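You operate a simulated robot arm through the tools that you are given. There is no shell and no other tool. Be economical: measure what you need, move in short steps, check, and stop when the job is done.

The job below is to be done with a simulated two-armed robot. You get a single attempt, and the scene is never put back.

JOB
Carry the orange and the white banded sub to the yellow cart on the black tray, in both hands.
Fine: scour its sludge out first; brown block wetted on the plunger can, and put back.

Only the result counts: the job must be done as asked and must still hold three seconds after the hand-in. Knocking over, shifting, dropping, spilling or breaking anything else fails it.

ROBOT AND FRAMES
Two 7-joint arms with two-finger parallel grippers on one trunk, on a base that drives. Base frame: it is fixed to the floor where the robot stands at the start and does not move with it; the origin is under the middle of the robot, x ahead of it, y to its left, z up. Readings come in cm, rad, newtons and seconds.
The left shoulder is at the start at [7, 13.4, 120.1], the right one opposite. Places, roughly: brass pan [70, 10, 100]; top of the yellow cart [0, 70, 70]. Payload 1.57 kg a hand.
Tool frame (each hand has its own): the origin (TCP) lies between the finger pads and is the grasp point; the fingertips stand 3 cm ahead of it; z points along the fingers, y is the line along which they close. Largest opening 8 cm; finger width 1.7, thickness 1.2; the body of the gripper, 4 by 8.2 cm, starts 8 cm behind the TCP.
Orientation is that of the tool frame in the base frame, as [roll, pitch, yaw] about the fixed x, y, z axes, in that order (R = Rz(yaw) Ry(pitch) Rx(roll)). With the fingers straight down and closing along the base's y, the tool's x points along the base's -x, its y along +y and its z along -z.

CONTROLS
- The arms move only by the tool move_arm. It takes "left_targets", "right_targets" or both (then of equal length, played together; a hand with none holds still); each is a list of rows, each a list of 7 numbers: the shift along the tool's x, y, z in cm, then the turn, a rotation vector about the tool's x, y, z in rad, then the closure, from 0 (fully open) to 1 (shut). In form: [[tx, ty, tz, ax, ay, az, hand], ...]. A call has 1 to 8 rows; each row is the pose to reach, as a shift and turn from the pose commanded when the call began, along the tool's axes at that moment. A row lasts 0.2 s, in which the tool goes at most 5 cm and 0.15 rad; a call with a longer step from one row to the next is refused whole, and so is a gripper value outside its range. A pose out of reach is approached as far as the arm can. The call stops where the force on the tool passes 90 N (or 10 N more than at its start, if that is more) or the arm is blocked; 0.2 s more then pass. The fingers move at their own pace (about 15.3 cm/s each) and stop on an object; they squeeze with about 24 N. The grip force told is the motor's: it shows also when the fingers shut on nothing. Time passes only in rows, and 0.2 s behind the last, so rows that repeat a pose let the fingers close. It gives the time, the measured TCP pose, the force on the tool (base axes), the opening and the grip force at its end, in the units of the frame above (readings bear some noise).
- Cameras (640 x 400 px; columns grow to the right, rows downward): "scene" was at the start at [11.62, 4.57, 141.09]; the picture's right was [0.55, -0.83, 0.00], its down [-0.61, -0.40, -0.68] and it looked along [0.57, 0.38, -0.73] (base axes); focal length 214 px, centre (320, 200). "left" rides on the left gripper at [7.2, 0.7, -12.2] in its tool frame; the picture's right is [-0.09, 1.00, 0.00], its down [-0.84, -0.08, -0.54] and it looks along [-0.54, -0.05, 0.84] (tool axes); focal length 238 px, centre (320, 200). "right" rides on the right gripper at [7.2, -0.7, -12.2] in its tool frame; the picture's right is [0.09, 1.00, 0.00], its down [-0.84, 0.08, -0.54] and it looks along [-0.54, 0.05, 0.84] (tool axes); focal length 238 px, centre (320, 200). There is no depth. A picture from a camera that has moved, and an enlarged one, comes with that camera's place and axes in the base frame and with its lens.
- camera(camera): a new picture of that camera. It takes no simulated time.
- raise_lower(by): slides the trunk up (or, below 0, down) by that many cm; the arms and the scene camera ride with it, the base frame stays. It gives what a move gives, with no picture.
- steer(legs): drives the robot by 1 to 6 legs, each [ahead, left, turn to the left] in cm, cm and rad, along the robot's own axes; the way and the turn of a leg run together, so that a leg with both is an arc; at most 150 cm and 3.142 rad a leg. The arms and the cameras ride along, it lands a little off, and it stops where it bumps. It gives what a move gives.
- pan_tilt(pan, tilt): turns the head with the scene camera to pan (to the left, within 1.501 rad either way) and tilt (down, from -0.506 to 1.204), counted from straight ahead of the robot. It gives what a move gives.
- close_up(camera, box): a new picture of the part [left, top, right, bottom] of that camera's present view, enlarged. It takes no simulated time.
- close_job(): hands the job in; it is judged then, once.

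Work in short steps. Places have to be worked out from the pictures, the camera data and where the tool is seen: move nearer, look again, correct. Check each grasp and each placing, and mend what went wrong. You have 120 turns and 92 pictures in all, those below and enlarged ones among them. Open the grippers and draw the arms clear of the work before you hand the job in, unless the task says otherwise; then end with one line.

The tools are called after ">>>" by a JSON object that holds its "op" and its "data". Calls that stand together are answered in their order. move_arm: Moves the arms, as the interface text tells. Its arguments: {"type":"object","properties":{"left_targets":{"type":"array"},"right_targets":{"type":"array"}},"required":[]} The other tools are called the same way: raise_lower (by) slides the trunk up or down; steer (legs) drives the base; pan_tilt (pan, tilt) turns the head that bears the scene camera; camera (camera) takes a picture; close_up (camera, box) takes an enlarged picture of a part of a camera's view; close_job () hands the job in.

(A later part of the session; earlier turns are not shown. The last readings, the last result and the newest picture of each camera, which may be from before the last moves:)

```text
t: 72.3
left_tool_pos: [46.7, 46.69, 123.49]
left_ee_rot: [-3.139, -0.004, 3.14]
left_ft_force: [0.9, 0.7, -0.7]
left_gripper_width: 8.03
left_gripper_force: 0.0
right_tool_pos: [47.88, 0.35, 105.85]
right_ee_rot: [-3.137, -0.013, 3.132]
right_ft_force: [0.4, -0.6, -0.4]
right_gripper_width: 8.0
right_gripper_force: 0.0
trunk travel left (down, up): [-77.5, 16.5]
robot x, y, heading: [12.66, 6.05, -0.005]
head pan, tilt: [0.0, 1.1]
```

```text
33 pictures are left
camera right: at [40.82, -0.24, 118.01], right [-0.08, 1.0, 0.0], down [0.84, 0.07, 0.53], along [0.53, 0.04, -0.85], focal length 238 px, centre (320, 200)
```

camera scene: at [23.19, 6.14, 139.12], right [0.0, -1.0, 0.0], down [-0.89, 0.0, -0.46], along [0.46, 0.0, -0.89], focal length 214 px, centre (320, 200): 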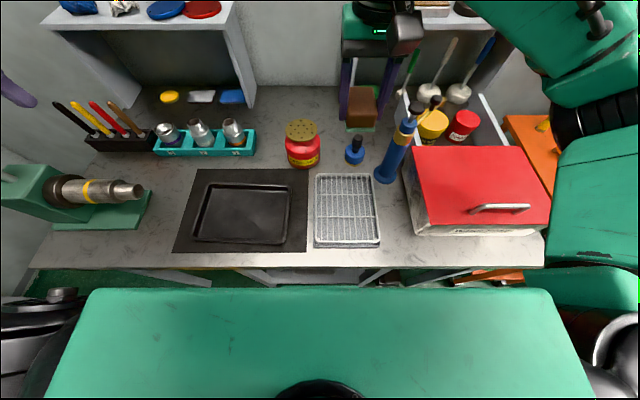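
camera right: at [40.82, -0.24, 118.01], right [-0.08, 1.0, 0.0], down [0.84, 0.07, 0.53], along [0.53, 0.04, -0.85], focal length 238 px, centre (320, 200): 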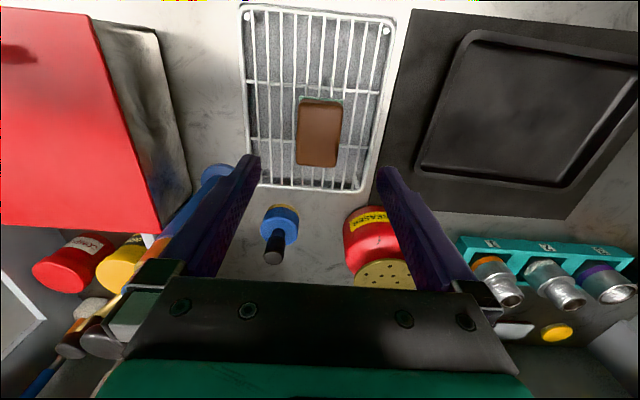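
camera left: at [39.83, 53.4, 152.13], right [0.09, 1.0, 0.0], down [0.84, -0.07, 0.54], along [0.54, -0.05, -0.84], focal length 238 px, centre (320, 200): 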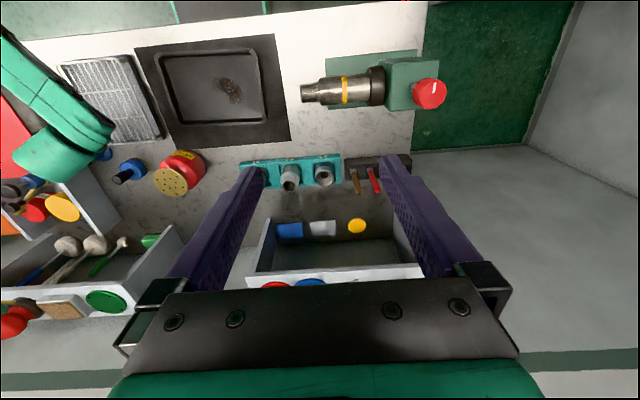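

Block is home. I raise the right hand out of the way, sidestep left 10 cm and bring the left hand toward the subs.

>>> {"op": "move_arm", "data": {"right_targets": [[2, 0, -4, 0, 0, 0, 0], [4, 0, -8, 0, 0, 0, 0], [6, -1, -12, 0, 0, 0, 0], [8, -2, -16, 0, 0, 0, 0]], "left_targets": [[0, -3, 0, 0, 0, 0, 0], [0, -6, 0, 0, 0, 0, 0], [-3, -9, 1, 0, 0, 0, 0], [-6, -12, 3, 0, 0, 0, 0]]}}

>>> {"op": "steer", "data": {"legs": [[0, 10, 0]]}}

>>> {"op": "move_arm", "data": {"left_targets": [[-1.5, -2, 4, 0, 0, 0, 0], [-2.5, -4, 8, 0, 0, 0, 0]]}}

>>> {"op": "camera", "data": {"camera": "left"}}

>>> {"op": "close_up", "data": {"camera": "scene", "box": [160, 80, 400, 230]}}

```text
t: 73.3
left_tool_pos: [52.84, 34.38, 120.66]
left_ee_rot: [-3.14, -0.005, 3.14]
left_ft_force: [-0.2, -0.1, 0.7]
left_gripper_width: 8.0
left_gripper_force: 0.1
right_tool_pos: [40.13, -1.84, 121.84]
right_ee_rot: [-3.137, -0.013, 3.134]
right_ft_force: [1.0, 0.0, -0.2]
right_gripper_width: 7.99
right_gripper_force: 0.0
trunk travel left (down, up): [-77.5, 16.5]
robot x, y, heading: [12.51, 6.3, -0.003]
head pan, tilt: [0.0, 1.1]
```

```text
t: 74.5
left_tool_pos: [52.74, 43.98, 120.61]
left_ee_rot: [3.141, -0.004, 3.139]
left_ft_force: [0.1, 0.1, 0.9]
left_gripper_width: 7.98
left_gripper_force: 0.1
right_tool_pos: [40.18, 7.9, 121.85]
right_ee_rot: [3.142, -0.013, 3.131]
right_ft_force: [1.1, 0.1, 0.0]
right_gripper_width: 8.01
right_gripper_force: 0.0
trunk travel left (down, up): [-77.5, 16.5]
robot x, y, heading: [12.58, 16.16, -0.002]
head pan, tilt: [0.0, 1.1]
```

```text
t: 75.1
left_tool_pos: [55.41, 40.16, 112.7]
left_ee_rot: [-3.14, -0.003, 3.14]
left_ft_force: [1.2, -0.6, 0.0]
left_gripper_width: 8.01
left_gripper_force: 0.1
right_tool_pos: [40.24, 8.1, 121.72]
right_ee_rot: [-3.139, -0.014, 3.132]
right_ft_force: [-0.7, 0.0, 0.2]
right_gripper_width: 7.99
right_gripper_force: 0.0
trunk travel left (down, up): [-77.5, 16.5]
robot x, y, heading: [12.32, 15.85, 0.005]
head pan, tilt: [0.0, 1.1]
```

```text
32 pictures are left
camera left: at [48.11, 40.66, 124.8], right [0.09, 1.0, 0.0], down [0.84, -0.08, 0.54], along [0.54, -0.05, -0.84], focal length 238 px, centre (320, 200)
```

left: 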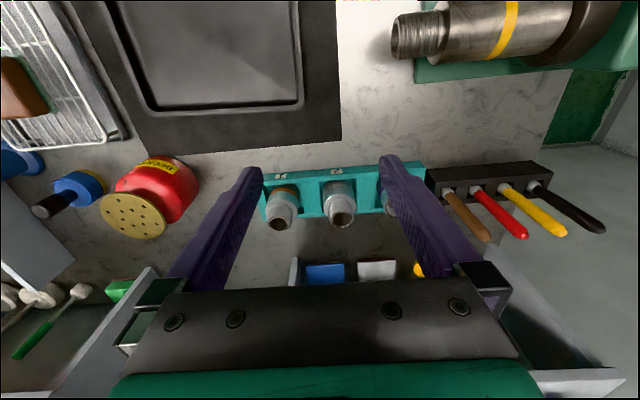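

```text
2.67 times, centred on (280, 155) of scene
camera zoom: at [23.96, 15.76, 139.05], right [0.0, -1.0, 0.0], down [-0.89, 0.0, -0.45], along [0.45, 0.0, -0.89], focal length 572 px, centre (427, 320)
```

zoom: 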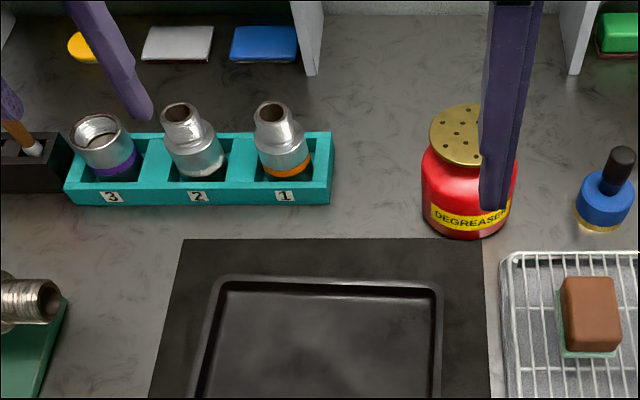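

Orange sub's pin top is at ≈[69.8, 32.2, 96], white at ≈[70, 41.6, 96]. I nudge 1 cm ahead and bring the left hand above the orange one.

>>> {"op": "steer", "data": {"legs": [[1.2, 0, 0]]}}

>>> {"op": "move_arm", "data": {"left_targets": [[-3, -2, 2, 0, 0, 0, 0], [-6, -4, 4, 0, 0, 0, 0], [-9, -6, 6, 0, 0, 0, 0], [-11.5, -8, 7.5, 0, 0, 0, 0], [-13, -8, 8.5, 0, 0, 0, 0]]}}

>>> {"op": "camera", "data": {"camera": "left"}}

```text
t: 75.8
left_tool_pos: [55.98, 40.26, 112.74]
left_ee_rot: [-3.139, -0.001, 3.14]
left_ft_force: [-0.6, 0.0, -0.3]
left_gripper_width: 7.98
left_gripper_force: 0.2
right_tool_pos: [40.94, 8.34, 121.87]
right_ee_rot: [-3.138, -0.007, 3.132]
right_ft_force: [-0.4, -1.2, -0.3]
right_gripper_width: 7.98
right_gripper_force: 0.2
trunk travel left (down, up): [-77.5, 16.5]
robot x, y, heading: [13.8, 15.97, -0.0]
head pan, tilt: [0.0, 1.1]
```

```text
t: 77.0
left_tool_pos: [67.59, 33.04, 104.38]
left_ee_rot: [-3.137, 0.002, 3.141]
left_ft_force: [0.4, 0.1, -0.1]
left_gripper_width: 8.01
left_gripper_force: 0.0
left hand out of reach, approached as far as the arm can: row 4, 5
right_tool_pos: [41.13, 8.26, 121.91]
right_ee_rot: [-3.138, -0.012, 3.133]
right_ft_force: [-0.1, -0.8, 0.3]
right_gripper_width: 8.0
right_gripper_force: 0.0
trunk travel left (down, up): [-77.5, 16.5]
robot x, y, heading: [13.53, 15.79, -0.006]
head pan, tilt: [0.0, 1.1]
```

```text
30 pictures are left
camera left: at [60.23, 33.72, 116.49], right [0.09, 1.0, 0.0], down [0.84, -0.08, 0.54], along [0.54, -0.05, -0.84], focal length 238 px, centre (320, 200)
```

left: 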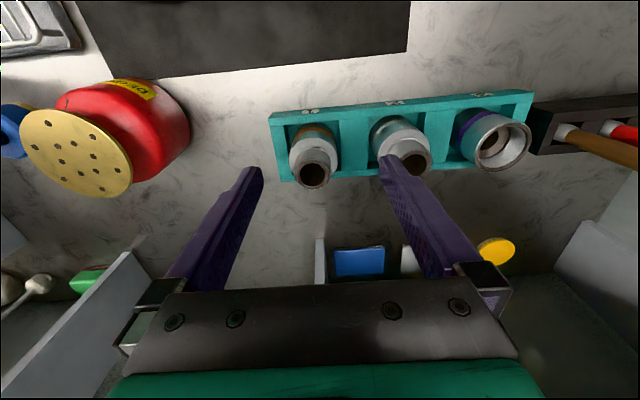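

The left arm is at its stretch limit. Tilting the fingers forward about the closing axis gains reach without harming the grip on the pin, so I back off, tilt 0.38 rad and return.

>>> {"op": "move_arm", "data": {"left_targets": [[3, 0, -2, 0, -0.12, 0, 0], [4, 0, -2, 0, -0.25, 0, 0], [3, 0, -1, 0, -0.38, 0, 0], [1, 0, 0, 0, -0.38, 0, 0], [0, 0, 0, 0, -0.38, 0, 0], [0, 0, 0, 0, -0.38, 0, 0]]}}

>>> {"op": "camera", "data": {"camera": "left"}}

```text
t: 78.4
left_tool_pos: [67.63, 33.22, 104.27]
left_ee_rot: [-3.14, 0.378, 3.14]
left_ft_force: [1.0, -0.4, 0.8]
left_gripper_width: 7.99
left_gripper_force: 0.1
right_tool_pos: [41.28, 8.25, 121.77]
right_ee_rot: [-3.137, -0.011, 3.134]
right_ft_force: [-0.2, 0.0, 0.8]
right_gripper_width: 8.01
right_gripper_force: 0.1
trunk travel left (down, up): [-77.5, 16.5]
robot x, y, heading: [13.83, 15.56, -0.004]
head pan, tilt: [0.0, 1.1]
```

```text
29 pictures are left
camera left: at [56.32, 33.79, 112.95], right [0.09, 1.0, 0.03], down [0.58, -0.08, 0.81], along [0.81, -0.05, -0.58], focal length 238 px, centre (320, 200)
```

left: 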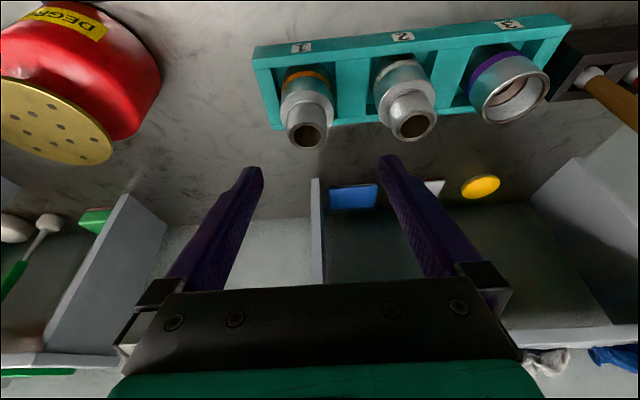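

No reach complaint now. Refined: orange pin top at [70.0, 32.05, 96]. I descend onto it with open fingers.

>>> {"op": "move_arm", "data": {"left_targets": [[-1.5, -1.15, 2.75, 0, 0, 0, 0], [-0.2, -1.15, 6, 0, 0, 0, 0], [0.72, -1.15, 8.33, 0, 0, 0, 0]]}}

>>> {"op": "camera", "data": {"camera": "left"}}

```text
t: 79.2
left_tool_pos: [69.99, 32.08, 96.29]
left_ee_rot: [-3.141, 0.377, -3.141]
left_ft_force: [-0.1, 0.0, -0.2]
left_gripper_width: 8.0
left_gripper_force: 0.0
right_tool_pos: [41.15, 8.4, 121.83]
right_ee_rot: [-3.138, -0.012, 3.133]
right_ft_force: [-0.8, 0.5, 0.8]
right_gripper_width: 8.0
right_gripper_force: 0.1
trunk travel left (down, up): [-77.5, 16.5]
robot x, y, heading: [13.48, 15.78, -0.005]
head pan, tilt: [0.0, 1.1]
```

```text
28 pictures are left
camera left: at [58.72, 32.64, 104.95], right [0.09, 1.0, 0.03], down [0.58, -0.08, 0.81], along [0.81, -0.05, -0.58], focal length 238 px, centre (320, 200)
```

left: 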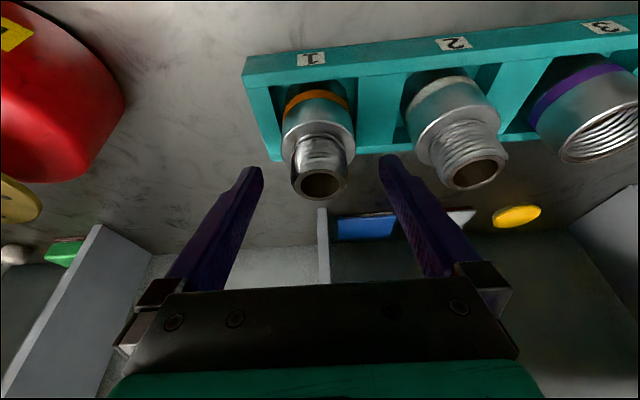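

Well aligned. I go down 1.8 cm with a narrowed opening, then close on the pin.

>>> {"op": "move_arm", "data": {"left_targets": [[0.33, 0, 0.84, 0, 0, 0, 0.25], [0.66, 0, 1.67, 0, 0, 0, 0.25], [0.66, 0, 1.67, 0, 0, 0, 0.25], [0.66, 0, 1.67, 0, 0, 0, 1], [0.66, 0, 1.67, 0, 0, 0, 1], [0.66, 0, 1.67, 0, 0, 0, 1]]}}

>>> {"op": "camera", "data": {"camera": "left"}}

```text
t: 80.6
left_tool_pos: [69.95, 31.93, 94.57]
left_ee_rot: [-3.14, 0.377, 3.14]
left_ft_force: [0.4, 0.1, 0.0]
left_gripper_width: 5.52
left_gripper_force: 23.5
right_tool_pos: [41.31, 8.24, 121.83]
right_ee_rot: [-3.139, -0.013, 3.132]
right_ft_force: [-0.1, -0.4, -0.5]
right_gripper_width: 7.99
right_gripper_force: 0.0
trunk travel left (down, up): [-77.5, 16.5]
robot x, y, heading: [14.06, 15.84, -0.005]
head pan, tilt: [0.0, 1.1]
```

```text
27 pictures are left
camera left: at [58.72, 32.55, 103.14], right [0.09, 1.0, 0.03], down [0.58, -0.08, 0.81], along [0.81, -0.05, -0.58], focal length 238 px, centre (320, 200)
```

left: 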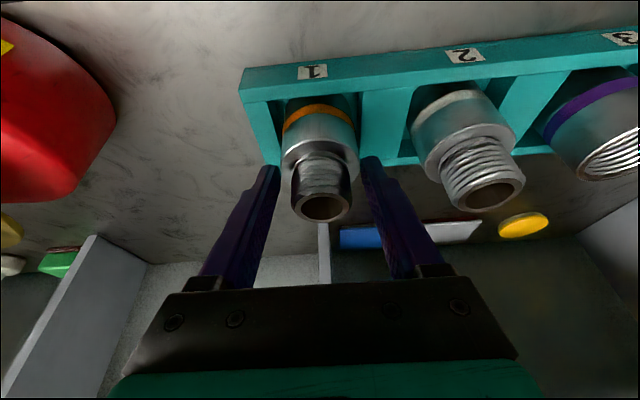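

It grips the body (5.5 cm) with the very tips. I open, go 1 cm deeper for a fuller hold, and close again.

>>> {"op": "move_arm", "data": {"left_targets": [[0, 0, 0, 0, 0, 0, 0.2], [0, 0, 0, 0, 0, 0, 0.2], [0.2, 0, 0.5, 0, 0, 0, 0.2], [0.4, 0, 1.0, 0, 0, 0, 0.2], [0.4, 0, 1.0, 0, 0, 0, 1], [0.4, 0, 1.0, 0, 0, 0, 1], [0.4, 0, 1.0, 0, 0, 0, 1]]}}

```text
t: 82.2
left_tool_pos: [70.01, 31.93, 93.43]
left_ee_rot: [-3.138, 0.376, 3.14]
left_ft_force: [1.1, 0.0, 0.2]
left_gripper_width: 5.51
left_gripper_force: 23.5
right_tool_pos: [41.25, 8.27, 121.81]
right_ee_rot: [-3.139, -0.013, 3.133]
right_ft_force: [-0.3, 0.0, 0.6]
right_gripper_width: 8.03
right_gripper_force: 0.1
trunk travel left (down, up): [-77.5, 16.5]
robot x, y, heading: [13.48, 15.76, -0.008]
head pan, tilt: [0.0, 1.1]
```

Firm grip. I lift it straight up out of the rack.

>>> {"op": "move_arm", "data": {"left_targets": [[-0.74, 0, -1.86, 0, 0, 0, 1], [-1.85, 0, -4.65, 0, 0, 0, 1], [-2.95, 0, -7.44, 0, 0, 0, 1], [-4.06, 0, -10.2, 0, 0, 0, 1]]}}

>>> {"op": "close_up", "data": {"camera": "scene", "box": [160, 80, 400, 250]}}

```text
t: 83.2
left_tool_pos: [70.0, 32.0, 104.4]
left_ee_rot: [-3.14, 0.377, 3.139]
left_ft_force: [0.1, 0.1, -2.8]
left_gripper_width: 5.51
left_gripper_force: 24.5
right_tool_pos: [41.16, 8.18, 121.72]
right_ee_rot: [-3.138, -0.012, 3.133]
right_ft_force: [0.4, -0.1, -0.2]
right_gripper_width: 8.0
right_gripper_force: 0.1
trunk travel left (down, up): [-77.5, 16.5]
robot x, y, heading: [13.55, 15.88, -0.006]
head pan, tilt: [0.0, 1.1]
```

```text
2.35 times, centred on (280, 165) of scene
camera zoom: at [24.87, 15.97, 139.07], right [0.0, -1.0, 0.0], down [-0.89, 0.0, -0.45], along [0.45, 0.0, -0.89], focal length 505 px, centre (414, 282)
```

zoom: 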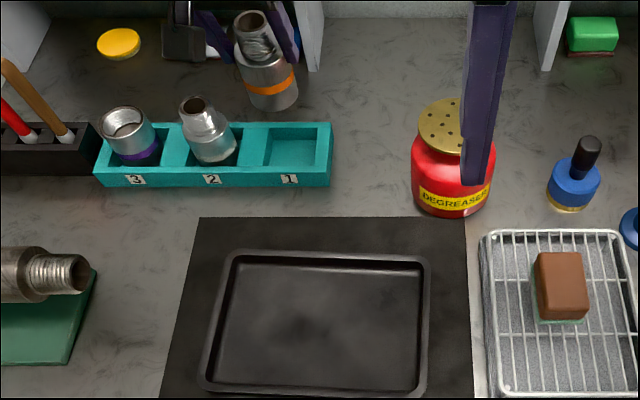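

Sub is free and vertical (~0.28 kg). I carry it over the tray toward [46.5, 22.5].

>>> {"op": "move_arm", "data": {"left_targets": [[3.7, -1.5, -1.45, 0, 0, 0, 1], [7.4, -3.2, -2.9, 0, 0, 0, 1], [11, -4.8, -4.35, 0, 0, 0, 1], [14.6, -6.4, -5.8, 0, 0, 0, 1], [18.2, -8, -7.2, 0, 0, 0, 1], [21.86, -9.5, -8.67, 0, 0, 0, 1]]}}

>>> {"op": "camera", "data": {"camera": "scene"}}

```text
t: 84.6
left_tool_pos: [51.82, 22.25, 106.31]
left_ee_rot: [3.14, 0.376, 3.139]
left_ft_force: [0.8, 0.9, -2.6]
left_gripper_width: 5.5
left_gripper_force: 24.3
left hand out of reach, approached as far as the arm can: row 5, 6
right_tool_pos: [41.41, 8.21, 121.64]
right_ee_rot: [-3.138, -0.015, 3.134]
right_ft_force: [0.3, 1.3, -0.3]
right_gripper_width: 8.0
right_gripper_force: 0.2
trunk travel left (down, up): [-77.5, 16.5]
robot x, y, heading: [13.53, 15.84, -0.002]
head pan, tilt: [0.0, 1.1]
```

```text
25 pictures are left
camera scene: at [24.96, 15.9, 139.06], right [0.0, -1.0, 0.0], down [-0.89, 0.0, -0.45], along [0.45, 0.0, -0.89], focal length 214 px, centre (320, 200)
```

scene: 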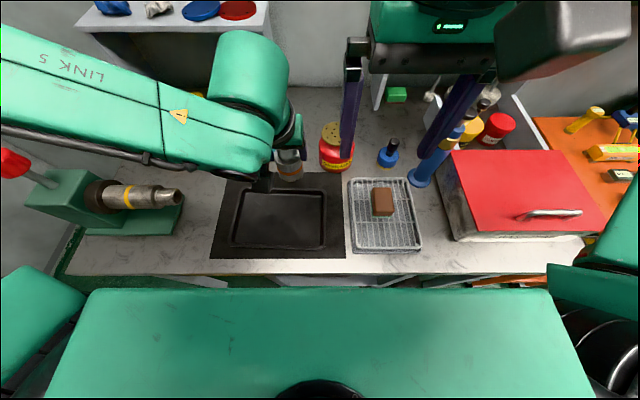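

Too close for the tilted wrist; I back the base 6 cm instead, then lower toward the tray.

>>> {"op": "steer", "data": {"legs": [[-6, 0, 0]]}}

>>> {"op": "move_arm", "data": {"left_targets": [[-2.8, 0, 1.1, 0, 0, 0, 1], [-5.2, 0, 3.1, 0, 0, 0, 1], [-4.1, 0, 5.9, 0, 0, 0, 1], [-2.8, 0, 9.2, 0, 0, 0, 1]]}}

>>> {"op": "close_up", "data": {"camera": "scene", "box": [180, 80, 420, 250]}}

```text
t: 85.6
left_tool_pos: [46.36, 22.39, 106.17]
left_ee_rot: [-3.14, 0.37, 3.14]
left_ft_force: [0.7, 0.9, -3.3]
left_gripper_width: 5.5
left_gripper_force: 24.0
right_tool_pos: [35.97, 8.19, 121.58]
right_ee_rot: [-3.138, -0.019, 3.133]
right_ft_force: [0.9, 0.4, -0.2]
right_gripper_width: 7.99
right_gripper_force: 0.0
trunk travel left (down, up): [-77.5, 16.5]
robot x, y, heading: [7.75, 16.0, 0.0]
head pan, tilt: [0.0, 1.1]
```

```text
t: 86.6
left_tool_pos: [52.01, 22.36, 98.71]
left_ee_rot: [-3.14, 0.376, 3.14]
left_ft_force: [0.2, -0.6, -3.3]
left_gripper_width: 5.52
left_gripper_force: 23.8
right_tool_pos: [35.38, 8.27, 121.84]
right_ee_rot: [-3.137, -0.014, 3.13]
right_ft_force: [-0.6, -0.6, 0.8]
right_gripper_width: 8.0
right_gripper_force: 0.1
trunk travel left (down, up): [-77.5, 16.5]
robot x, y, heading: [7.26, 16.26, -0.005]
head pan, tilt: [0.0, 1.1]
```

```text
2.35 times, centred on (300, 165) of scene
camera zoom: at [19.09, 16.04, 139.06], right [0.0, -1.0, 0.0], down [-0.89, 0.0, -0.45], along [0.45, 0.0, -0.89], focal length 505 px, centre (367, 282)
```

zoom: 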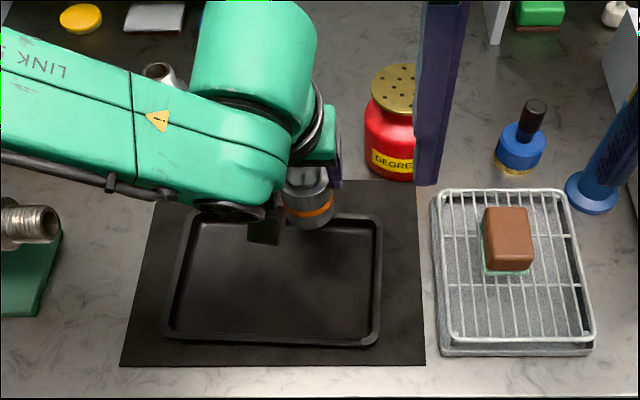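

The command had been re-based, so the sub is at x=52. I back up another 5.5 cm, then lower it to just above the tray floor.

>>> {"op": "steer", "data": {"legs": [[-5.5, 0, 0]]}}

>>> {"op": "move_arm", "data": {"left_targets": [[0.74, 0, 1.86, 0, 0, 0, 1], [1.48, 0, 3.72, 0, 0, 0, 1], [1.85, 0, 4.65, 0, 0, 0, 1]]}}

>>> {"op": "close_up", "data": {"camera": "scene", "box": [180, 80, 420, 250]}}

```text
t: 87.5
left_tool_pos: [46.9, 22.49, 98.54]
left_ee_rot: [-3.139, 0.372, 3.141]
left_ft_force: [0.4, 1.2, -2.9]
left_gripper_width: 5.5
left_gripper_force: 24.0
right_tool_pos: [30.37, 8.21, 121.64]
right_ee_rot: [-3.141, -0.018, 3.129]
right_ft_force: [0.5, 0.1, 0.2]
right_gripper_width: 7.98
right_gripper_force: 0.1
trunk travel left (down, up): [-77.5, 16.5]
robot x, y, heading: [2.07, 16.36, -0.002]
head pan, tilt: [0.0, 1.1]
```

```text
t: 88.3
left_tool_pos: [46.13, 22.68, 93.81]
left_ee_rot: [-3.138, 0.379, -3.141]
left_ft_force: [-0.7, 0.4, -2.9]
left_gripper_width: 5.49
left_gripper_force: 23.7
right_tool_pos: [29.82, 8.24, 121.94]
right_ee_rot: [-3.139, -0.012, 3.131]
right_ft_force: [0.9, 0.3, 0.2]
right_gripper_width: 8.01
right_gripper_force: 0.1
trunk travel left (down, up): [-77.5, 16.5]
robot x, y, heading: [2.22, 15.94, -0.002]
head pan, tilt: [0.0, 1.1]
```

```text
2.35 times, centred on (300, 165) of scene
camera zoom: at [13.31, 16.02, 139.08], right [0.0, -1.0, 0.0], down [-0.89, 0.0, -0.45], along [0.45, 0.0, -0.89], focal length 505 px, centre (367, 282)
```

zoom: 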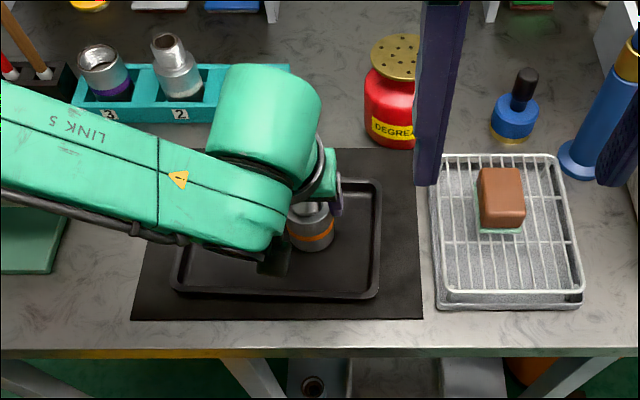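

The sub is inside the tray. I feel for the floor, then release.

>>> {"op": "move_arm", "data": {"left_targets": [[0.11, 0, 0.28, 0, 0, 0, 1], [0.22, 0, 0.56, 0, 0, 0, 1], [0.3, 0, 0.75, 0, 0, 0, 1]]}}

```text
t: 89.1
left_tool_pos: [46.32, 22.85, 93.61]
left_ee_rot: [-3.139, 0.379, 3.139]
left_ft_force: [1.8, -0.2, 7.9]
left_gripper_width: 5.51
left_gripper_force: 24.1
left hand out of reach, approached as far as the arm can: row 1, 2, 3
right_tool_pos: [29.83, 8.37, 121.76]
right_ee_rot: [-3.137, -0.013, 3.13]
right_ft_force: [-0.3, -0.5, 0.3]
right_gripper_width: 8.02
right_gripper_force: 0.0
trunk travel left (down, up): [-77.5, 16.5]
robot x, y, heading: [2.4, 16.13, -0.004]
head pan, tilt: [0.0, 1.1]
```

Contact made. I open and rise straight up.

>>> {"op": "move_arm", "data": {"left_targets": [[-0.1, 0, -0.2, 0, 0, 0, 0.25], [-0.1, 0, -0.2, 0, 0, 0, 0.15], [-1, 0, -2.5, 0, 0, 0, 0.15], [-2.4, 0, -6, 0, 0, 0, 0.15], [-3.8, 0, -9.6, 0, 0, 0, 0], [-5.2, 0, -13, 0, 0, 0, 0]]}}

>>> {"op": "camera", "data": {"camera": "left"}}

```text
t: 90.5
left_tool_pos: [46.12, 22.92, 107.55]
left_ee_rot: [-3.138, 0.376, 3.139]
left_ft_force: [0.5, 1.0, 0.8]
left_gripper_width: 8.01
left_gripper_force: 0.0
right_tool_pos: [29.75, 8.22, 121.76]
right_ee_rot: [-3.138, -0.013, 3.131]
right_ft_force: [-0.2, 0.1, 0.9]
right_gripper_width: 7.99
right_gripper_force: 0.0
trunk travel left (down, up): [-77.5, 16.5]
robot x, y, heading: [2.26, 15.93, -0.006]
head pan, tilt: [0.0, 1.1]
```

```text
22 pictures are left
camera left: at [34.84, 23.47, 116.16], right [0.09, 1.0, 0.03], down [0.58, -0.08, 0.81], along [0.81, -0.05, -0.58], focal length 238 px, centre (320, 200)
```

left: 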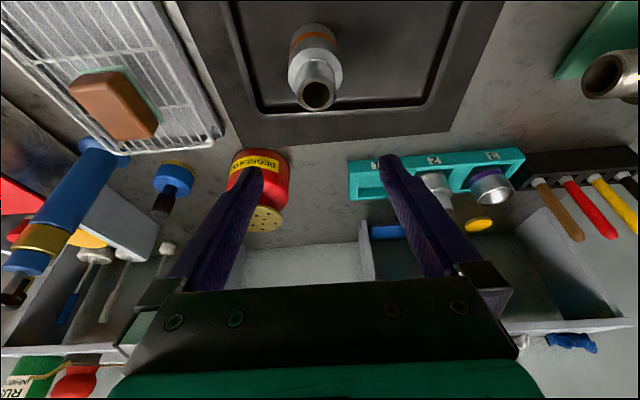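

Orange sub stands upright in the tray. I drive back in and bring the left hand over the white sub.

>>> {"op": "steer", "data": {"legs": [[11.5, 2, 0]]}}

>>> {"op": "move_arm", "data": {"left_targets": [[-2, 3.5, 1.2, 0, 0, 0, 0], [-4, 7, 2.4, 0, 0, 0, 0], [-6, 10.5, 3.6, 0, 0, 0, 0], [-8, 13.5, 4.8, 0, 0, 0, 0], [-10, 16, 5.8, 0, 0, 0, 0]]}}

>>> {"op": "camera", "data": {"camera": "left"}}

```text
t: 91.8
left_tool_pos: [57.61, 24.89, 107.45]
left_ee_rot: [-3.14, 0.38, 3.141]
left_ft_force: [0.4, 1.1, -0.1]
left_gripper_width: 7.98
left_gripper_force: 0.1
right_tool_pos: [41.24, 10.3, 121.87]
right_ee_rot: [-3.139, -0.012, 3.133]
right_ft_force: [-0.7, 0.0, 0.4]
right_gripper_width: 8.0
right_gripper_force: 0.0
trunk travel left (down, up): [-77.5, 16.5]
robot x, y, heading: [13.63, 18.25, -0.001]
head pan, tilt: [0.0, 1.1]
```

```text
t: 93.0
left_tool_pos: [69.16, 40.86, 105.67]
left_ee_rot: [-3.14, 0.374, 3.14]
left_ft_force: [0.6, -0.2, -0.7]
left_gripper_width: 7.97
left_gripper_force: 0.1
right_tool_pos: [41.39, 10.43, 121.77]
right_ee_rot: [-3.138, -0.015, 3.133]
right_ft_force: [1.2, -0.1, 0.3]
right_gripper_width: 7.97
right_gripper_force: 0.2
trunk travel left (down, up): [-77.5, 16.5]
robot x, y, heading: [13.25, 17.97, -0.005]
head pan, tilt: [0.0, 1.1]
```

```text
21 pictures are left
camera left: at [57.94, 41.54, 114.32], right [0.09, 1.0, 0.03], down [0.58, -0.08, 0.81], along [0.81, -0.05, -0.58], focal length 238 px, centre (320, 200)
```

left: 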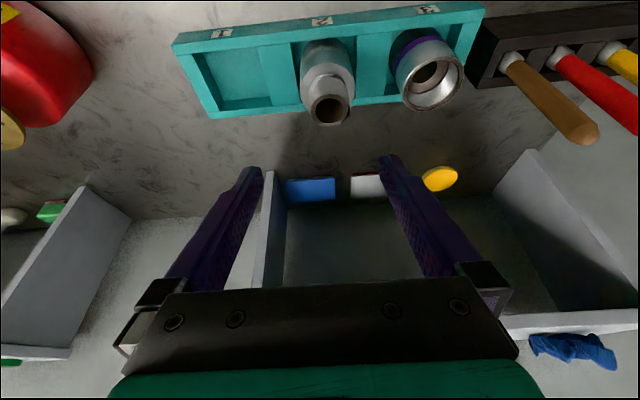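

White pin top ≈[70.2, 41.9, 96]. I descend to just at its top and recheck alignment.

>>> {"op": "move_arm", "data": {"left_targets": [[0.13, 0.95, 3.2, 0, 0, 0, 0], [1.42, 0.95, 6.43, 0, 0, 0, 0], [2.49, 0.95, 9.13, 0, 0, 0, 0]]}}

>>> {"op": "camera", "data": {"camera": "left"}}

```text
t: 93.8
left_tool_pos: [70.24, 41.79, 96.31]
left_ee_rot: [-3.14, 0.377, 3.141]
left_ft_force: [-0.8, 0.9, -0.5]
left_gripper_width: 8.01
left_gripper_force: 0.1
right_tool_pos: [41.27, 10.25, 121.78]
right_ee_rot: [-3.139, -0.015, 3.132]
right_ft_force: [-0.3, 0.4, 0.0]
right_gripper_width: 7.99
right_gripper_force: 0.0
trunk travel left (down, up): [-77.5, 16.5]
robot x, y, heading: [13.76, 18.11, -0.002]
head pan, tilt: [0.0, 1.1]
```

```text
20 pictures are left
camera left: at [58.92, 42.35, 104.97], right [0.09, 1.0, 0.03], down [0.58, -0.08, 0.81], along [0.81, -0.05, -0.58], focal length 238 px, centre (320, 200)
```

left: 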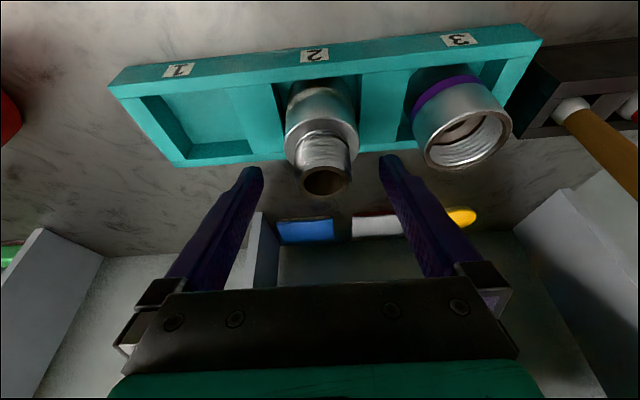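

Aligned. I narrow the opening, descend 2.85 cm and close.

>>> {"op": "move_arm", "data": {"left_targets": [[0.2, 0.15, 0, 0, 0, 0, 0.2], [0.5, 0.15, 0.9, 0, 0, 0, 0.2], [0.9, 0.15, 1.8, 0, 0, 0, 0.2], [1.3, 0.15, 2.65, 0, 0, 0, 0.2], [1.3, 0.15, 2.65, 0, 0, 0, 1], [1.3, 0.15, 2.65, 0, 0, 0, 1], [1.3, 0.15, 2.65, 0, 0, 0, 1]]}}

```text
t: 95.4
left_tool_pos: [69.91, 41.99, 93.31]
left_ee_rot: [-3.14, 0.379, 3.141]
left_ft_force: [1.0, 2.0, 2.6]
left_gripper_width: 5.42
left_gripper_force: 24.3
right_tool_pos: [41.33, 10.24, 121.88]
right_ee_rot: [-3.137, -0.014, 3.133]
right_ft_force: [-0.6, -0.4, -0.1]
right_gripper_width: 7.99
right_gripper_force: 0.0
trunk travel left (down, up): [-77.5, 16.5]
robot x, y, heading: [13.85, 17.5, -0.005]
head pan, tilt: [0.0, 1.1]
```

Gripped at 5.4 cm. I lift it straight up.

>>> {"op": "move_arm", "data": {"left_targets": [[-0.74, 0, -1.86, 0, 0, 0, 1], [-1.85, 0, -4.65, 0, 0, 0, 1], [-2.95, 0, -7.44, 0, 0, 0, 1], [-4.4, 0, -11.2, 0, 0, 0, 1]]}}

>>> {"op": "close_up", "data": {"camera": "scene", "box": [140, 60, 400, 260]}}

```text
t: 96.4
left_tool_pos: [69.65, 41.93, 105.44]
left_ee_rot: [-3.14, 0.376, 3.139]
left_ft_force: [0.0, 0.1, -2.7]
left_gripper_width: 5.43
left_gripper_force: 23.8
right_tool_pos: [41.31, 10.2, 121.85]
right_ee_rot: [-3.138, -0.015, 3.133]
right_ft_force: [0.6, -0.8, -0.1]
right_gripper_width: 7.98
right_gripper_force: 0.2
trunk travel left (down, up): [-77.5, 16.5]
robot x, y, heading: [13.7, 18.02, -0.004]
head pan, tilt: [0.0, 1.1]
```

```text
2.00 times, centred on (270, 160) of scene
camera zoom: at [24.84, 17.94, 139.07], right [0.0, -1.0, 0.0], down [-0.89, 0.0, -0.45], along [0.45, 0.0, -0.89], focal length 429 px, centre (420, 280)
```

zoom: 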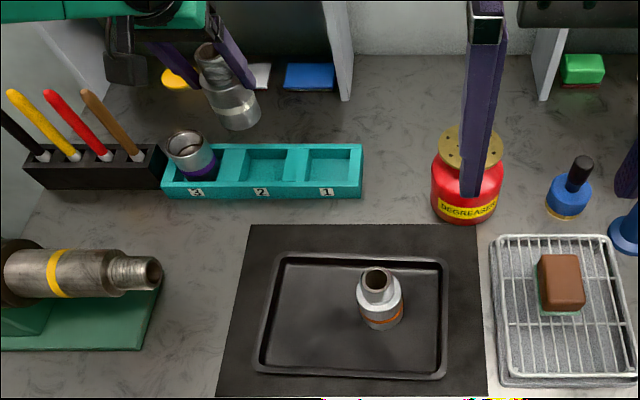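

White sub lifted cleanly. I bring it to y≈31.8, then back up 11.5 cm so that it hangs over the tray.

>>> {"op": "move_arm", "data": {"left_targets": [[2.75, -2.6, -1.1, 0, 0, 0, 1], [5.5, -5.1, -2.2, 0, 0, 0, 1], [8.2, -7.6, -3.3, 0, 0, 0, 1], [10.97, -10.1, -4.35, 0, 0, 0, 1]]}}

>>> {"op": "steer", "data": {"legs": [[-11.4, -2, 0]]}}

>>> {"op": "camera", "data": {"camera": "scene"}}

```text
t: 97.4
left_tool_pos: [57.99, 31.66, 105.57]
left_ee_rot: [3.141, 0.38, -3.141]
left_ft_force: [0.3, -1.6, -1.8]
left_gripper_width: 5.47
left_gripper_force: 24.4
right_tool_pos: [41.19, 10.07, 121.8]
right_ee_rot: [-3.139, -0.013, 3.133]
right_ft_force: [0.0, 0.9, 0.1]
right_gripper_width: 7.98
right_gripper_force: 0.0
trunk travel left (down, up): [-77.5, 16.5]
robot x, y, heading: [13.58, 18.06, -0.006]
head pan, tilt: [0.0, 1.1]
```

```text
t: 98.6
left_tool_pos: [46.84, 29.86, 105.35]
left_ee_rot: [-3.14, 0.374, 3.139]
left_ft_force: [0.6, 0.2, -2.0]
left_gripper_width: 5.47
left_gripper_force: 23.7
right_tool_pos: [30.1, 8.33, 121.69]
right_ee_rot: [-3.136, -0.016, 3.127]
right_ft_force: [0.1, 0.4, 0.0]
right_gripper_width: 7.99
right_gripper_force: 0.0
trunk travel left (down, up): [-77.5, 16.5]
robot x, y, heading: [1.98, 15.94, -0.003]
head pan, tilt: [0.0, 1.1]
```

```text
18 pictures are left
camera scene: at [13.74, 16.04, 139.04], right [0.0, -1.0, 0.0], down [-0.89, 0.0, -0.45], along [0.45, 0.0, -0.89], focal length 214 px, centre (320, 200)
```

scene: 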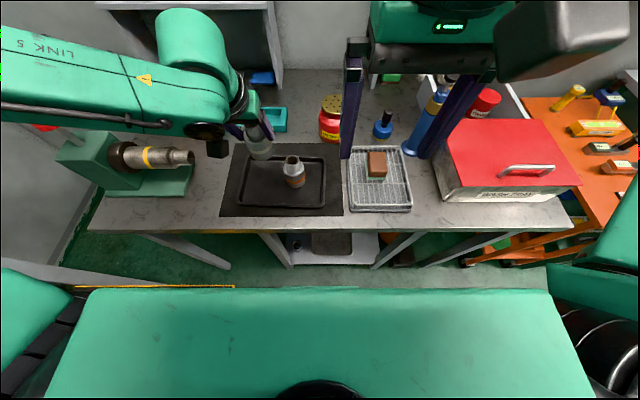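

I need y≈31.8 and want the forearm away from the vise knob, so I raise slightly, reach left 10 cm and step the base right 8 cm.

>>> {"op": "move_arm", "data": {"left_targets": [[-0.5, 3.3, -1.4, 0, 0, 0, 1], [-1.1, 6.6, -2.8, 0, 0, 0, 1], [-1.1, 10, -2.8, 0, 0, 0, 1]]}}

>>> {"op": "steer", "data": {"legs": [[0, -8, 0]]}}

>>> {"op": "camera", "data": {"camera": "scene"}}

```text
t: 99.4
left_tool_pos: [46.54, 39.94, 108.42]
left_ee_rot: [-3.138, 0.377, 3.138]
left_ft_force: [0.2, 0.3, -3.0]
left_gripper_width: 5.47
left_gripper_force: 23.6
right_tool_pos: [29.68, 8.47, 121.85]
right_ee_rot: [-3.136, -0.012, 3.128]
right_ft_force: [-0.1, 0.3, -0.5]
right_gripper_width: 8.0
right_gripper_force: 0.0
trunk travel left (down, up): [-77.5, 16.5]
robot x, y, heading: [1.92, 16.07, -0.007]
head pan, tilt: [0.0, 1.1]
```

```text
t: 100.4
left_tool_pos: [46.56, 32.23, 108.24]
left_ee_rot: [-3.136, 0.374, -3.141]
left_ft_force: [0.9, 0.2, -3.2]
left_gripper_width: 5.47
left_gripper_force: 23.4
right_tool_pos: [29.87, 0.82, 121.91]
right_ee_rot: [-3.133, -0.013, 3.133]
right_ft_force: [0.7, 0.6, 1.1]
right_gripper_width: 7.99
right_gripper_force: 0.2
trunk travel left (down, up): [-77.5, 16.5]
robot x, y, heading: [2.17, 7.92, -0.001]
head pan, tilt: [0.0, 1.1]
```

```text
17 pictures are left
camera scene: at [13.47, 8.53, 139.06], right [0.0, -1.0, 0.0], down [-0.89, 0.0, -0.45], along [0.45, -0.01, -0.89], focal length 214 px, centre (320, 200)
```

scene: 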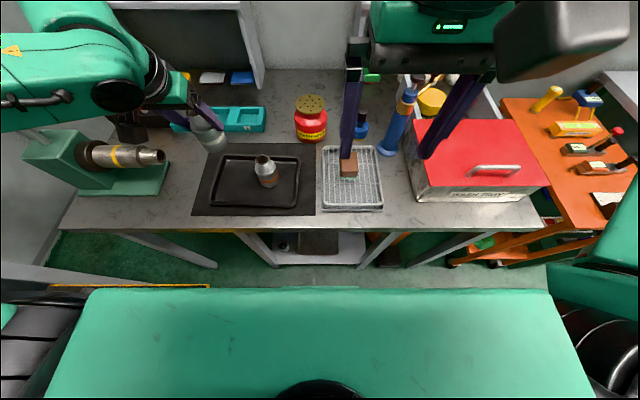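

Forearm is close to the vise knob, so I raise a bit, turn the base +0.35 rad about a better spot, which swings the elbow away from the vise.

>>> {"op": "move_arm", "data": {"left_targets": [[-1.5, 0, -3.7, 0, 0, 0, 1]]}}

>>> {"op": "steer", "data": {"legs": [[0, 0, 0.35], [5.7, 0.7, 0]]}}

>>> {"op": "move_arm", "data": {"left_targets": [[0, -4, 0, 0, 0, 0, 1], [0, -8, 0, 0, 0, 0, 1], [0, -12, 0, 0, 0, 0, 1], [0, -15, 0, 0, 0, 0, 1]]}}

>>> {"op": "camera", "data": {"camera": "scene"}}

```text
t: 100.8
left_tool_pos: [46.46, 31.79, 112.51]
left_ee_rot: [-3.14, 0.375, 3.141]
left_ft_force: [0.1, 0.4, -1.5]
left_gripper_width: 5.46
left_gripper_force: 24.1
right_tool_pos: [29.76, 0.32, 121.77]
right_ee_rot: [-3.136, -0.013, 3.134]
right_ft_force: [-0.6, 0.4, 0.0]
right_gripper_width: 7.98
right_gripper_force: 0.1
trunk travel left (down, up): [-77.5, 16.5]
robot x, y, heading: [1.91, 7.91, -0.002]
head pan, tilt: [0.0, 1.1]
```

```text
t: 102.9
left_tool_pos: [40.21, 47.84, 112.69]
left_ee_rot: [-3.14, 0.383, -2.791]
left_ft_force: [-1.3, -0.4, -2.7]
left_gripper_width: 5.47
left_gripper_force: 24.3
right_tool_pos: [35.15, 12.45, 122.01]
right_ee_rot: [-3.139, -0.011, -2.801]
right_ft_force: [0.7, 0.1, -0.1]
right_gripper_width: 8.01
right_gripper_force: 0.1
trunk travel left (down, up): [-77.5, 16.5]
robot x, y, heading: [7.51, 10.76, 0.348]
head pan, tilt: [0.0, 1.1]
```

```text
t: 103.9
left_tool_pos: [45.92, 33.95, 112.38]
left_ee_rot: [-3.14, 0.377, -2.793]
left_ft_force: [0.6, 0.6, -2.2]
left_gripper_width: 5.45
left_gripper_force: 24.3
right_tool_pos: [35.91, 12.75, 121.82]
right_ee_rot: [-3.137, -0.014, -2.801]
right_ft_force: [-0.4, -0.9, 0.9]
right_gripper_width: 8.0
right_gripper_force: 0.1
trunk travel left (down, up): [-77.5, 16.5]
robot x, y, heading: [7.14, 10.39, 0.347]
head pan, tilt: [0.0, 1.1]
```

```text
16 pictures are left
camera scene: at [17.94, 14.36, 139.05], right [0.34, -0.94, 0.0], down [-0.84, -0.3, -0.45], along [0.43, 0.15, -0.89], focal length 214 px, centre (320, 200)
```

scene: 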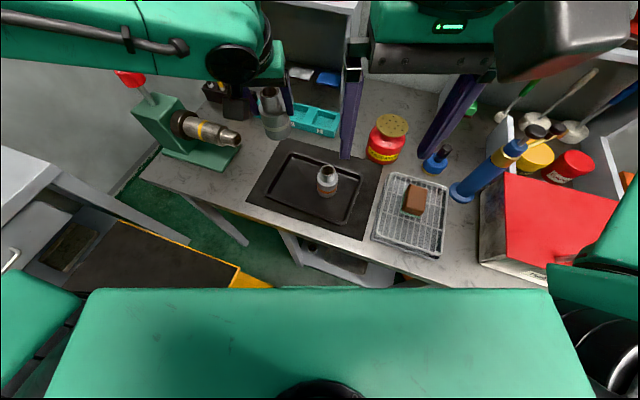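

Still too near the knob. A station at about (5, 3.6) with heading 0.6 puts the elbow well away from the vise; I go there and extend the arm.

>>> {"op": "steer", "data": {"legs": [[-4.5, -5.7, 0], [0, 0, 0.252]]}}

>>> {"op": "move_arm", "data": {"left_targets": [[-1.8, -2.9, 0.7, 0, 0, 0, 1], [-3.5, -5.9, 1.4, 0, 0, 0, 1], [-5.3, -8.9, 2.1, 0, 0, 0, 1]]}}

>>> {"op": "camera", "data": {"camera": "scene"}}

```text
t: 105.8
left_tool_pos: [36.37, 35.78, 112.39]
left_ee_rot: [-3.14, 0.378, -2.542]
left_ft_force: [-0.5, 0.2, -2.4]
left_gripper_width: 5.49
left_gripper_force: 23.8
right_tool_pos: [31.92, 12.77, 121.79]
right_ee_rot: [-3.137, -0.012, -2.548]
right_ft_force: [0.2, -0.5, 0.5]
right_gripper_width: 8.02
right_gripper_force: 0.0
trunk travel left (down, up): [-77.5, 16.5]
robot x, y, heading: [4.46, 3.43, 0.6]
head pan, tilt: [0.0, 1.1]
```

```text
t: 106.6
left_tool_pos: [41.6, 33.76, 112.66]
left_ee_rot: [-3.136, 0.379, -2.539]
left_ft_force: [-0.1, -0.2, -3.0]
left_gripper_width: 5.46
left_gripper_force: 23.7
left hand out of reach, approached as far as the arm can: row 2, 3
right_tool_pos: [31.81, 12.93, 121.78]
right_ee_rot: [-3.136, -0.013, -2.548]
right_ft_force: [0.4, 0.2, 0.2]
right_gripper_width: 8.01
right_gripper_force: 0.0
trunk travel left (down, up): [-77.5, 16.5]
robot x, y, heading: [5.0, 3.51, 0.596]
head pan, tilt: [0.0, 1.1]
```

```text
15 pictures are left
camera scene: at [13.99, 10.04, 139.08], right [0.56, -0.83, 0.0], down [-0.74, -0.5, -0.45], along [0.38, 0.26, -0.89], focal length 214 px, centre (320, 200)
```

scene: 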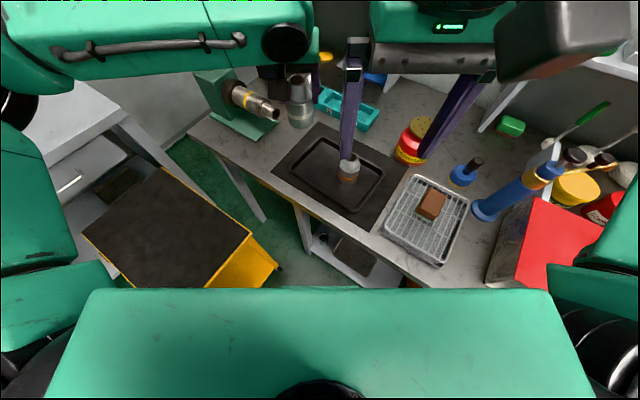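

Elbow is now clear of the vise. I finish alignment with the base: turn −0.087 rad and 2 cm ahead.

>>> {"op": "steer", "data": {"legs": [[0, 0, -0.087], [2, 0, 0]]}}

>>> {"op": "move_arm", "data": {"left_targets": [[1.1, 0, 2.8, 0, 0, 0, 1], [2.2, 0, 5.6, 0, 0, 0, 1], [3.7, 0, 9.3, 0, 0, 0, 1], [5.0, 0, 12.6, 0, 0, 0, 1]]}}

>>> {"op": "close_up", "data": {"camera": "scene", "box": [220, 60, 460, 230]}}

```text
t: 107.9
left_tool_pos: [45.74, 31.08, 112.7]
left_ee_rot: [-3.137, 0.383, -2.629]
left_ft_force: [-1.2, -0.2, -1.9]
left_gripper_width: 5.46
left_gripper_force: 24.0
right_tool_pos: [34.03, 11.12, 121.98]
right_ee_rot: [-3.139, -0.008, -2.636]
right_ft_force: [0.6, 0.1, 0.4]
right_gripper_width: 8.0
right_gripper_force: 0.0
trunk travel left (down, up): [-77.5, 16.5]
robot x, y, heading: [6.75, 4.59, 0.51]
head pan, tilt: [0.0, 1.1]
```

```text
t: 108.9
left_tool_pos: [44.88, 32.12, 99.3]
left_ee_rot: [-3.137, 0.377, -2.628]
left_ft_force: [0.0, -0.3, -3.0]
left_gripper_width: 5.44
left_gripper_force: 24.0
left hand out of reach, approached as far as the arm can: row 3, 4
right_tool_pos: [34.43, 11.49, 121.71]
right_ee_rot: [-3.137, -0.014, -2.636]
right_ft_force: [0.0, 0.2, 0.1]
right_gripper_width: 7.98
right_gripper_force: 0.0
trunk travel left (down, up): [-77.5, 16.5]
robot x, y, heading: [7.0, 4.34, 0.519]
head pan, tilt: [0.0, 1.1]
```

```text
2.35 times, centred on (340, 145) of scene
camera zoom: at [16.52, 10.22, 139.06], right [0.49, -0.87, 0.0], down [-0.78, -0.44, -0.45], along [0.4, 0.22, -0.89], focal length 505 px, centre (273, 329)
```

zoom: 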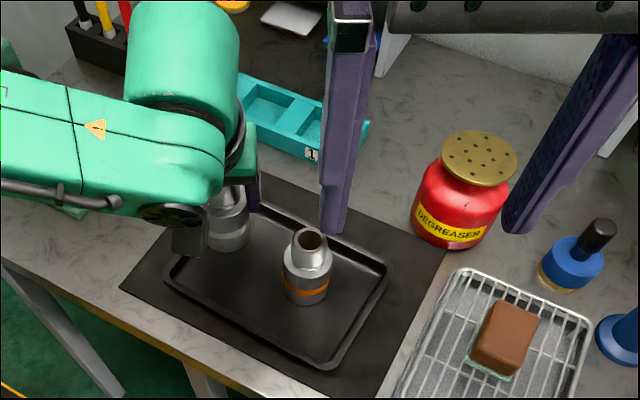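

The wrist is at a limit for going down, so I lower with the trunk instead.

>>> {"op": "raise_lower", "data": {"by": -5.2}}

>>> {"op": "raise_lower", "data": {"by": -0.5}}

```text
t: 109.8
left_tool_pos: [44.85, 32.06, 94.13]
left_ee_rot: [-3.136, 0.378, -2.628]
left_ft_force: [0.4, -1.2, -3.2]
left_gripper_width: 5.47
left_gripper_force: 23.9
right_tool_pos: [34.4, 11.36, 116.54]
right_ee_rot: [-3.138, -0.014, -2.635]
right_ft_force: [-0.6, 0.7, 0.7]
right_gripper_width: 7.99
right_gripper_force: 0.0
trunk travel left (down, up): [-72.3, 21.7]
robot x, y, heading: [6.55, 4.31, 0.51]
head pan, tilt: [0.0, 1.1]
```

```text
t: 110.3
left_tool_pos: [45.01, 32.14, 93.7]
left_ee_rot: [-3.137, 0.377, -2.628]
left_ft_force: [-0.5, -0.2, -3.2]
left_gripper_width: 5.47
left_gripper_force: 24.3
right_tool_pos: [34.48, 11.33, 116.12]
right_ee_rot: [-3.138, -0.014, -2.636]
right_ft_force: [0.5, -0.2, -0.7]
right_gripper_width: 8.0
right_gripper_force: 0.1
trunk travel left (down, up): [-71.8, 22.2]
robot x, y, heading: [6.68, 4.11, 0.512]
head pan, tilt: [0.0, 1.1]
```

>>> {"op": "raise_lower", "data": {"by": -0.4}}

```text
t: 110.9
left_tool_pos: [44.89, 32.05, 93.52]
left_ee_rot: [-3.137, 0.385, -2.627]
left_ft_force: [-0.6, 1.8, 13.9]
left_gripper_width: 5.48
left_gripper_force: 23.6
right_tool_pos: [34.22, 11.41, 115.7]
right_ee_rot: [-3.138, -0.01, -2.634]
right_ft_force: [-0.3, 0.2, -0.7]
right_gripper_width: 8.01
right_gripper_force: 0.0
trunk travel left (down, up): [-71.4, 22.6]
robot x, y, heading: [6.65, 4.67, 0.513]
head pan, tilt: [0.0, 1.1]
```

Touching. I open and rise with the trunk.

>>> {"op": "move_arm", "data": {"left_targets": [[0, 0, 0, 0, 0, 0, 0.3], [0, 0, 0, 0, 0, 0, 0.15], [0, 0, 0, 0, 0, 0, 0.15]]}}

>>> {"op": "raise_lower", "data": {"by": 14}}

>>> {"op": "camera", "data": {"camera": "scene"}}

```text
t: 111.7
left_tool_pos: [44.87, 32.05, 93.14]
left_ee_rot: [-3.137, 0.378, -2.629]
left_ft_force: [0.2, 0.5, -0.3]
left_gripper_width: 6.78
left_gripper_force: 0.1
right_tool_pos: [34.47, 11.44, 115.73]
right_ee_rot: [-3.138, -0.014, -2.636]
right_ft_force: [0.0, 0.0, -0.6]
right_gripper_width: 8.01
right_gripper_force: 0.1
trunk travel left (down, up): [-71.4, 22.6]
robot x, y, heading: [6.5, 4.29, 0.512]
head pan, tilt: [0.0, 1.1]
```

```text
t: 113.3
left_tool_pos: [44.83, 32.08, 107.17]
left_ee_rot: [-3.137, 0.376, -2.627]
left_ft_force: [0.5, -0.4, 0.3]
left_gripper_width: 6.8
left_gripper_force: 0.0
right_tool_pos: [34.38, 11.44, 129.77]
right_ee_rot: [-3.138, -0.014, -2.635]
right_ft_force: [0.2, -0.3, 0.5]
right_gripper_width: 7.99
right_gripper_force: 0.1
trunk travel left (down, up): [-85.4, 8.6]
robot x, y, heading: [6.67, 4.61, 0.516]
head pan, tilt: [0.0, 1.1]
```

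```text
13 pictures are left
camera scene: at [16.45, 10.13, 146.96], right [0.49, -0.87, 0.0], down [-0.78, -0.44, -0.45], along [0.4, 0.22, -0.89], focal length 214 px, centre (320, 200)
```

scene: 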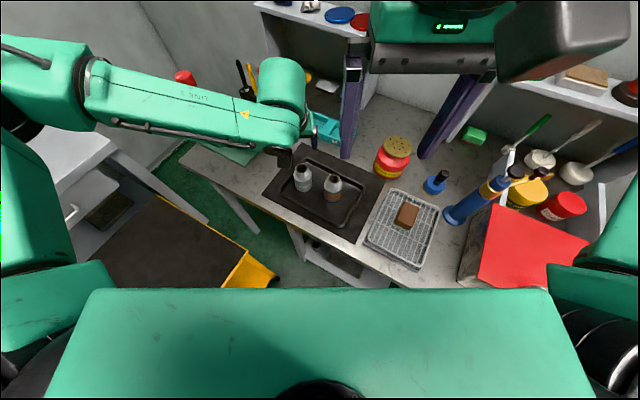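

Both subs stand in the tray. Now I take station for the two-handed lift: heading 0 at about (4, 16), with hands going above the tray's two short rims (left at x≈48.2, right at x≈43.6, so the load lies on the line between them).

>>> {"op": "steer", "data": {"legs": [[0, 0, -0.514], [-2.6, 11.6, 0]]}}

>>> {"op": "move_arm", "data": {"left_targets": [[0.5, 3.4, -0.2, 0, 0.08, 0, 0.15], [1.0, 6.8, -0.4, 0, 0.16, 0, 0.15], [1.5, 10.2, -0.6, 0, 0.24, 0, 0.15], [2.0, 13.6, -0.8, 0, 0.32, 0, 0.15], [2.5, 16.7, -1.0, 0, 0.377, 0, 0.15]], "right_targets": [[-2.4, 1.5, 3, 0, 0, 0, 0.4], [-4.8, 3, 6, 0, 0, 0, 0.4], [-7.2, 4.5, 9, 0, 0, 0, 0.4], [-9.6, 6, 12, 0, 0, 0, 0.4], [-12, 7.4, 15, 0, 0, 0, 0.4]]}}

>>> {"op": "camera", "data": {"camera": "scene"}}

```text
t: 116.0
left_tool_pos: [50.85, 21.0, 107.24]
left_ee_rot: [-3.14, 0.376, 3.139]
left_ft_force: [-0.3, 0.0, -0.1]
left_gripper_width: 6.8
left_gripper_force: 0.0
right_tool_pos: [31.73, 8.08, 129.59]
right_ee_rot: [-3.141, -0.013, 3.133]
right_ft_force: [-0.8, 0.4, -0.5]
right_gripper_width: 7.99
right_gripper_force: 0.0
trunk travel left (down, up): [-85.4, 8.6]
robot x, y, heading: [4.0, 15.98, -0.004]
head pan, tilt: [0.0, 1.1]
```

```text
t: 117.2
left_tool_pos: [48.39, 38.11, 107.02]
left_ee_rot: [-3.133, -0.001, 3.141]
left_ft_force: [0.5, 0.2, 0.3]
left_gripper_width: 6.82
left_gripper_force: 0.0
right_tool_pos: [43.83, 15.78, 114.44]
right_ee_rot: [-3.136, -0.014, 3.135]
right_ft_force: [0.1, -0.2, -0.2]
right_gripper_width: 4.81
right_gripper_force: 0.0
trunk travel left (down, up): [-85.4, 8.6]
robot x, y, heading: [3.92, 15.93, -0.002]
head pan, tilt: [0.0, 1.1]
```

```text
12 pictures are left
camera scene: at [15.5, 16.25, 146.96], right [0.0, -1.0, 0.0], down [-0.89, 0.0, -0.45], along [0.45, 0.0, -0.89], focal length 214 px, centre (320, 200)
```

scene: 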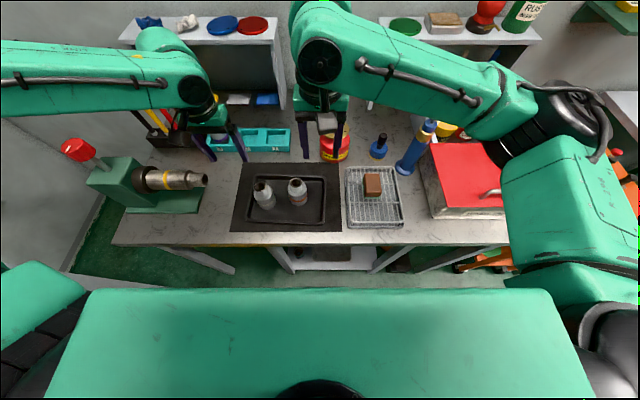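

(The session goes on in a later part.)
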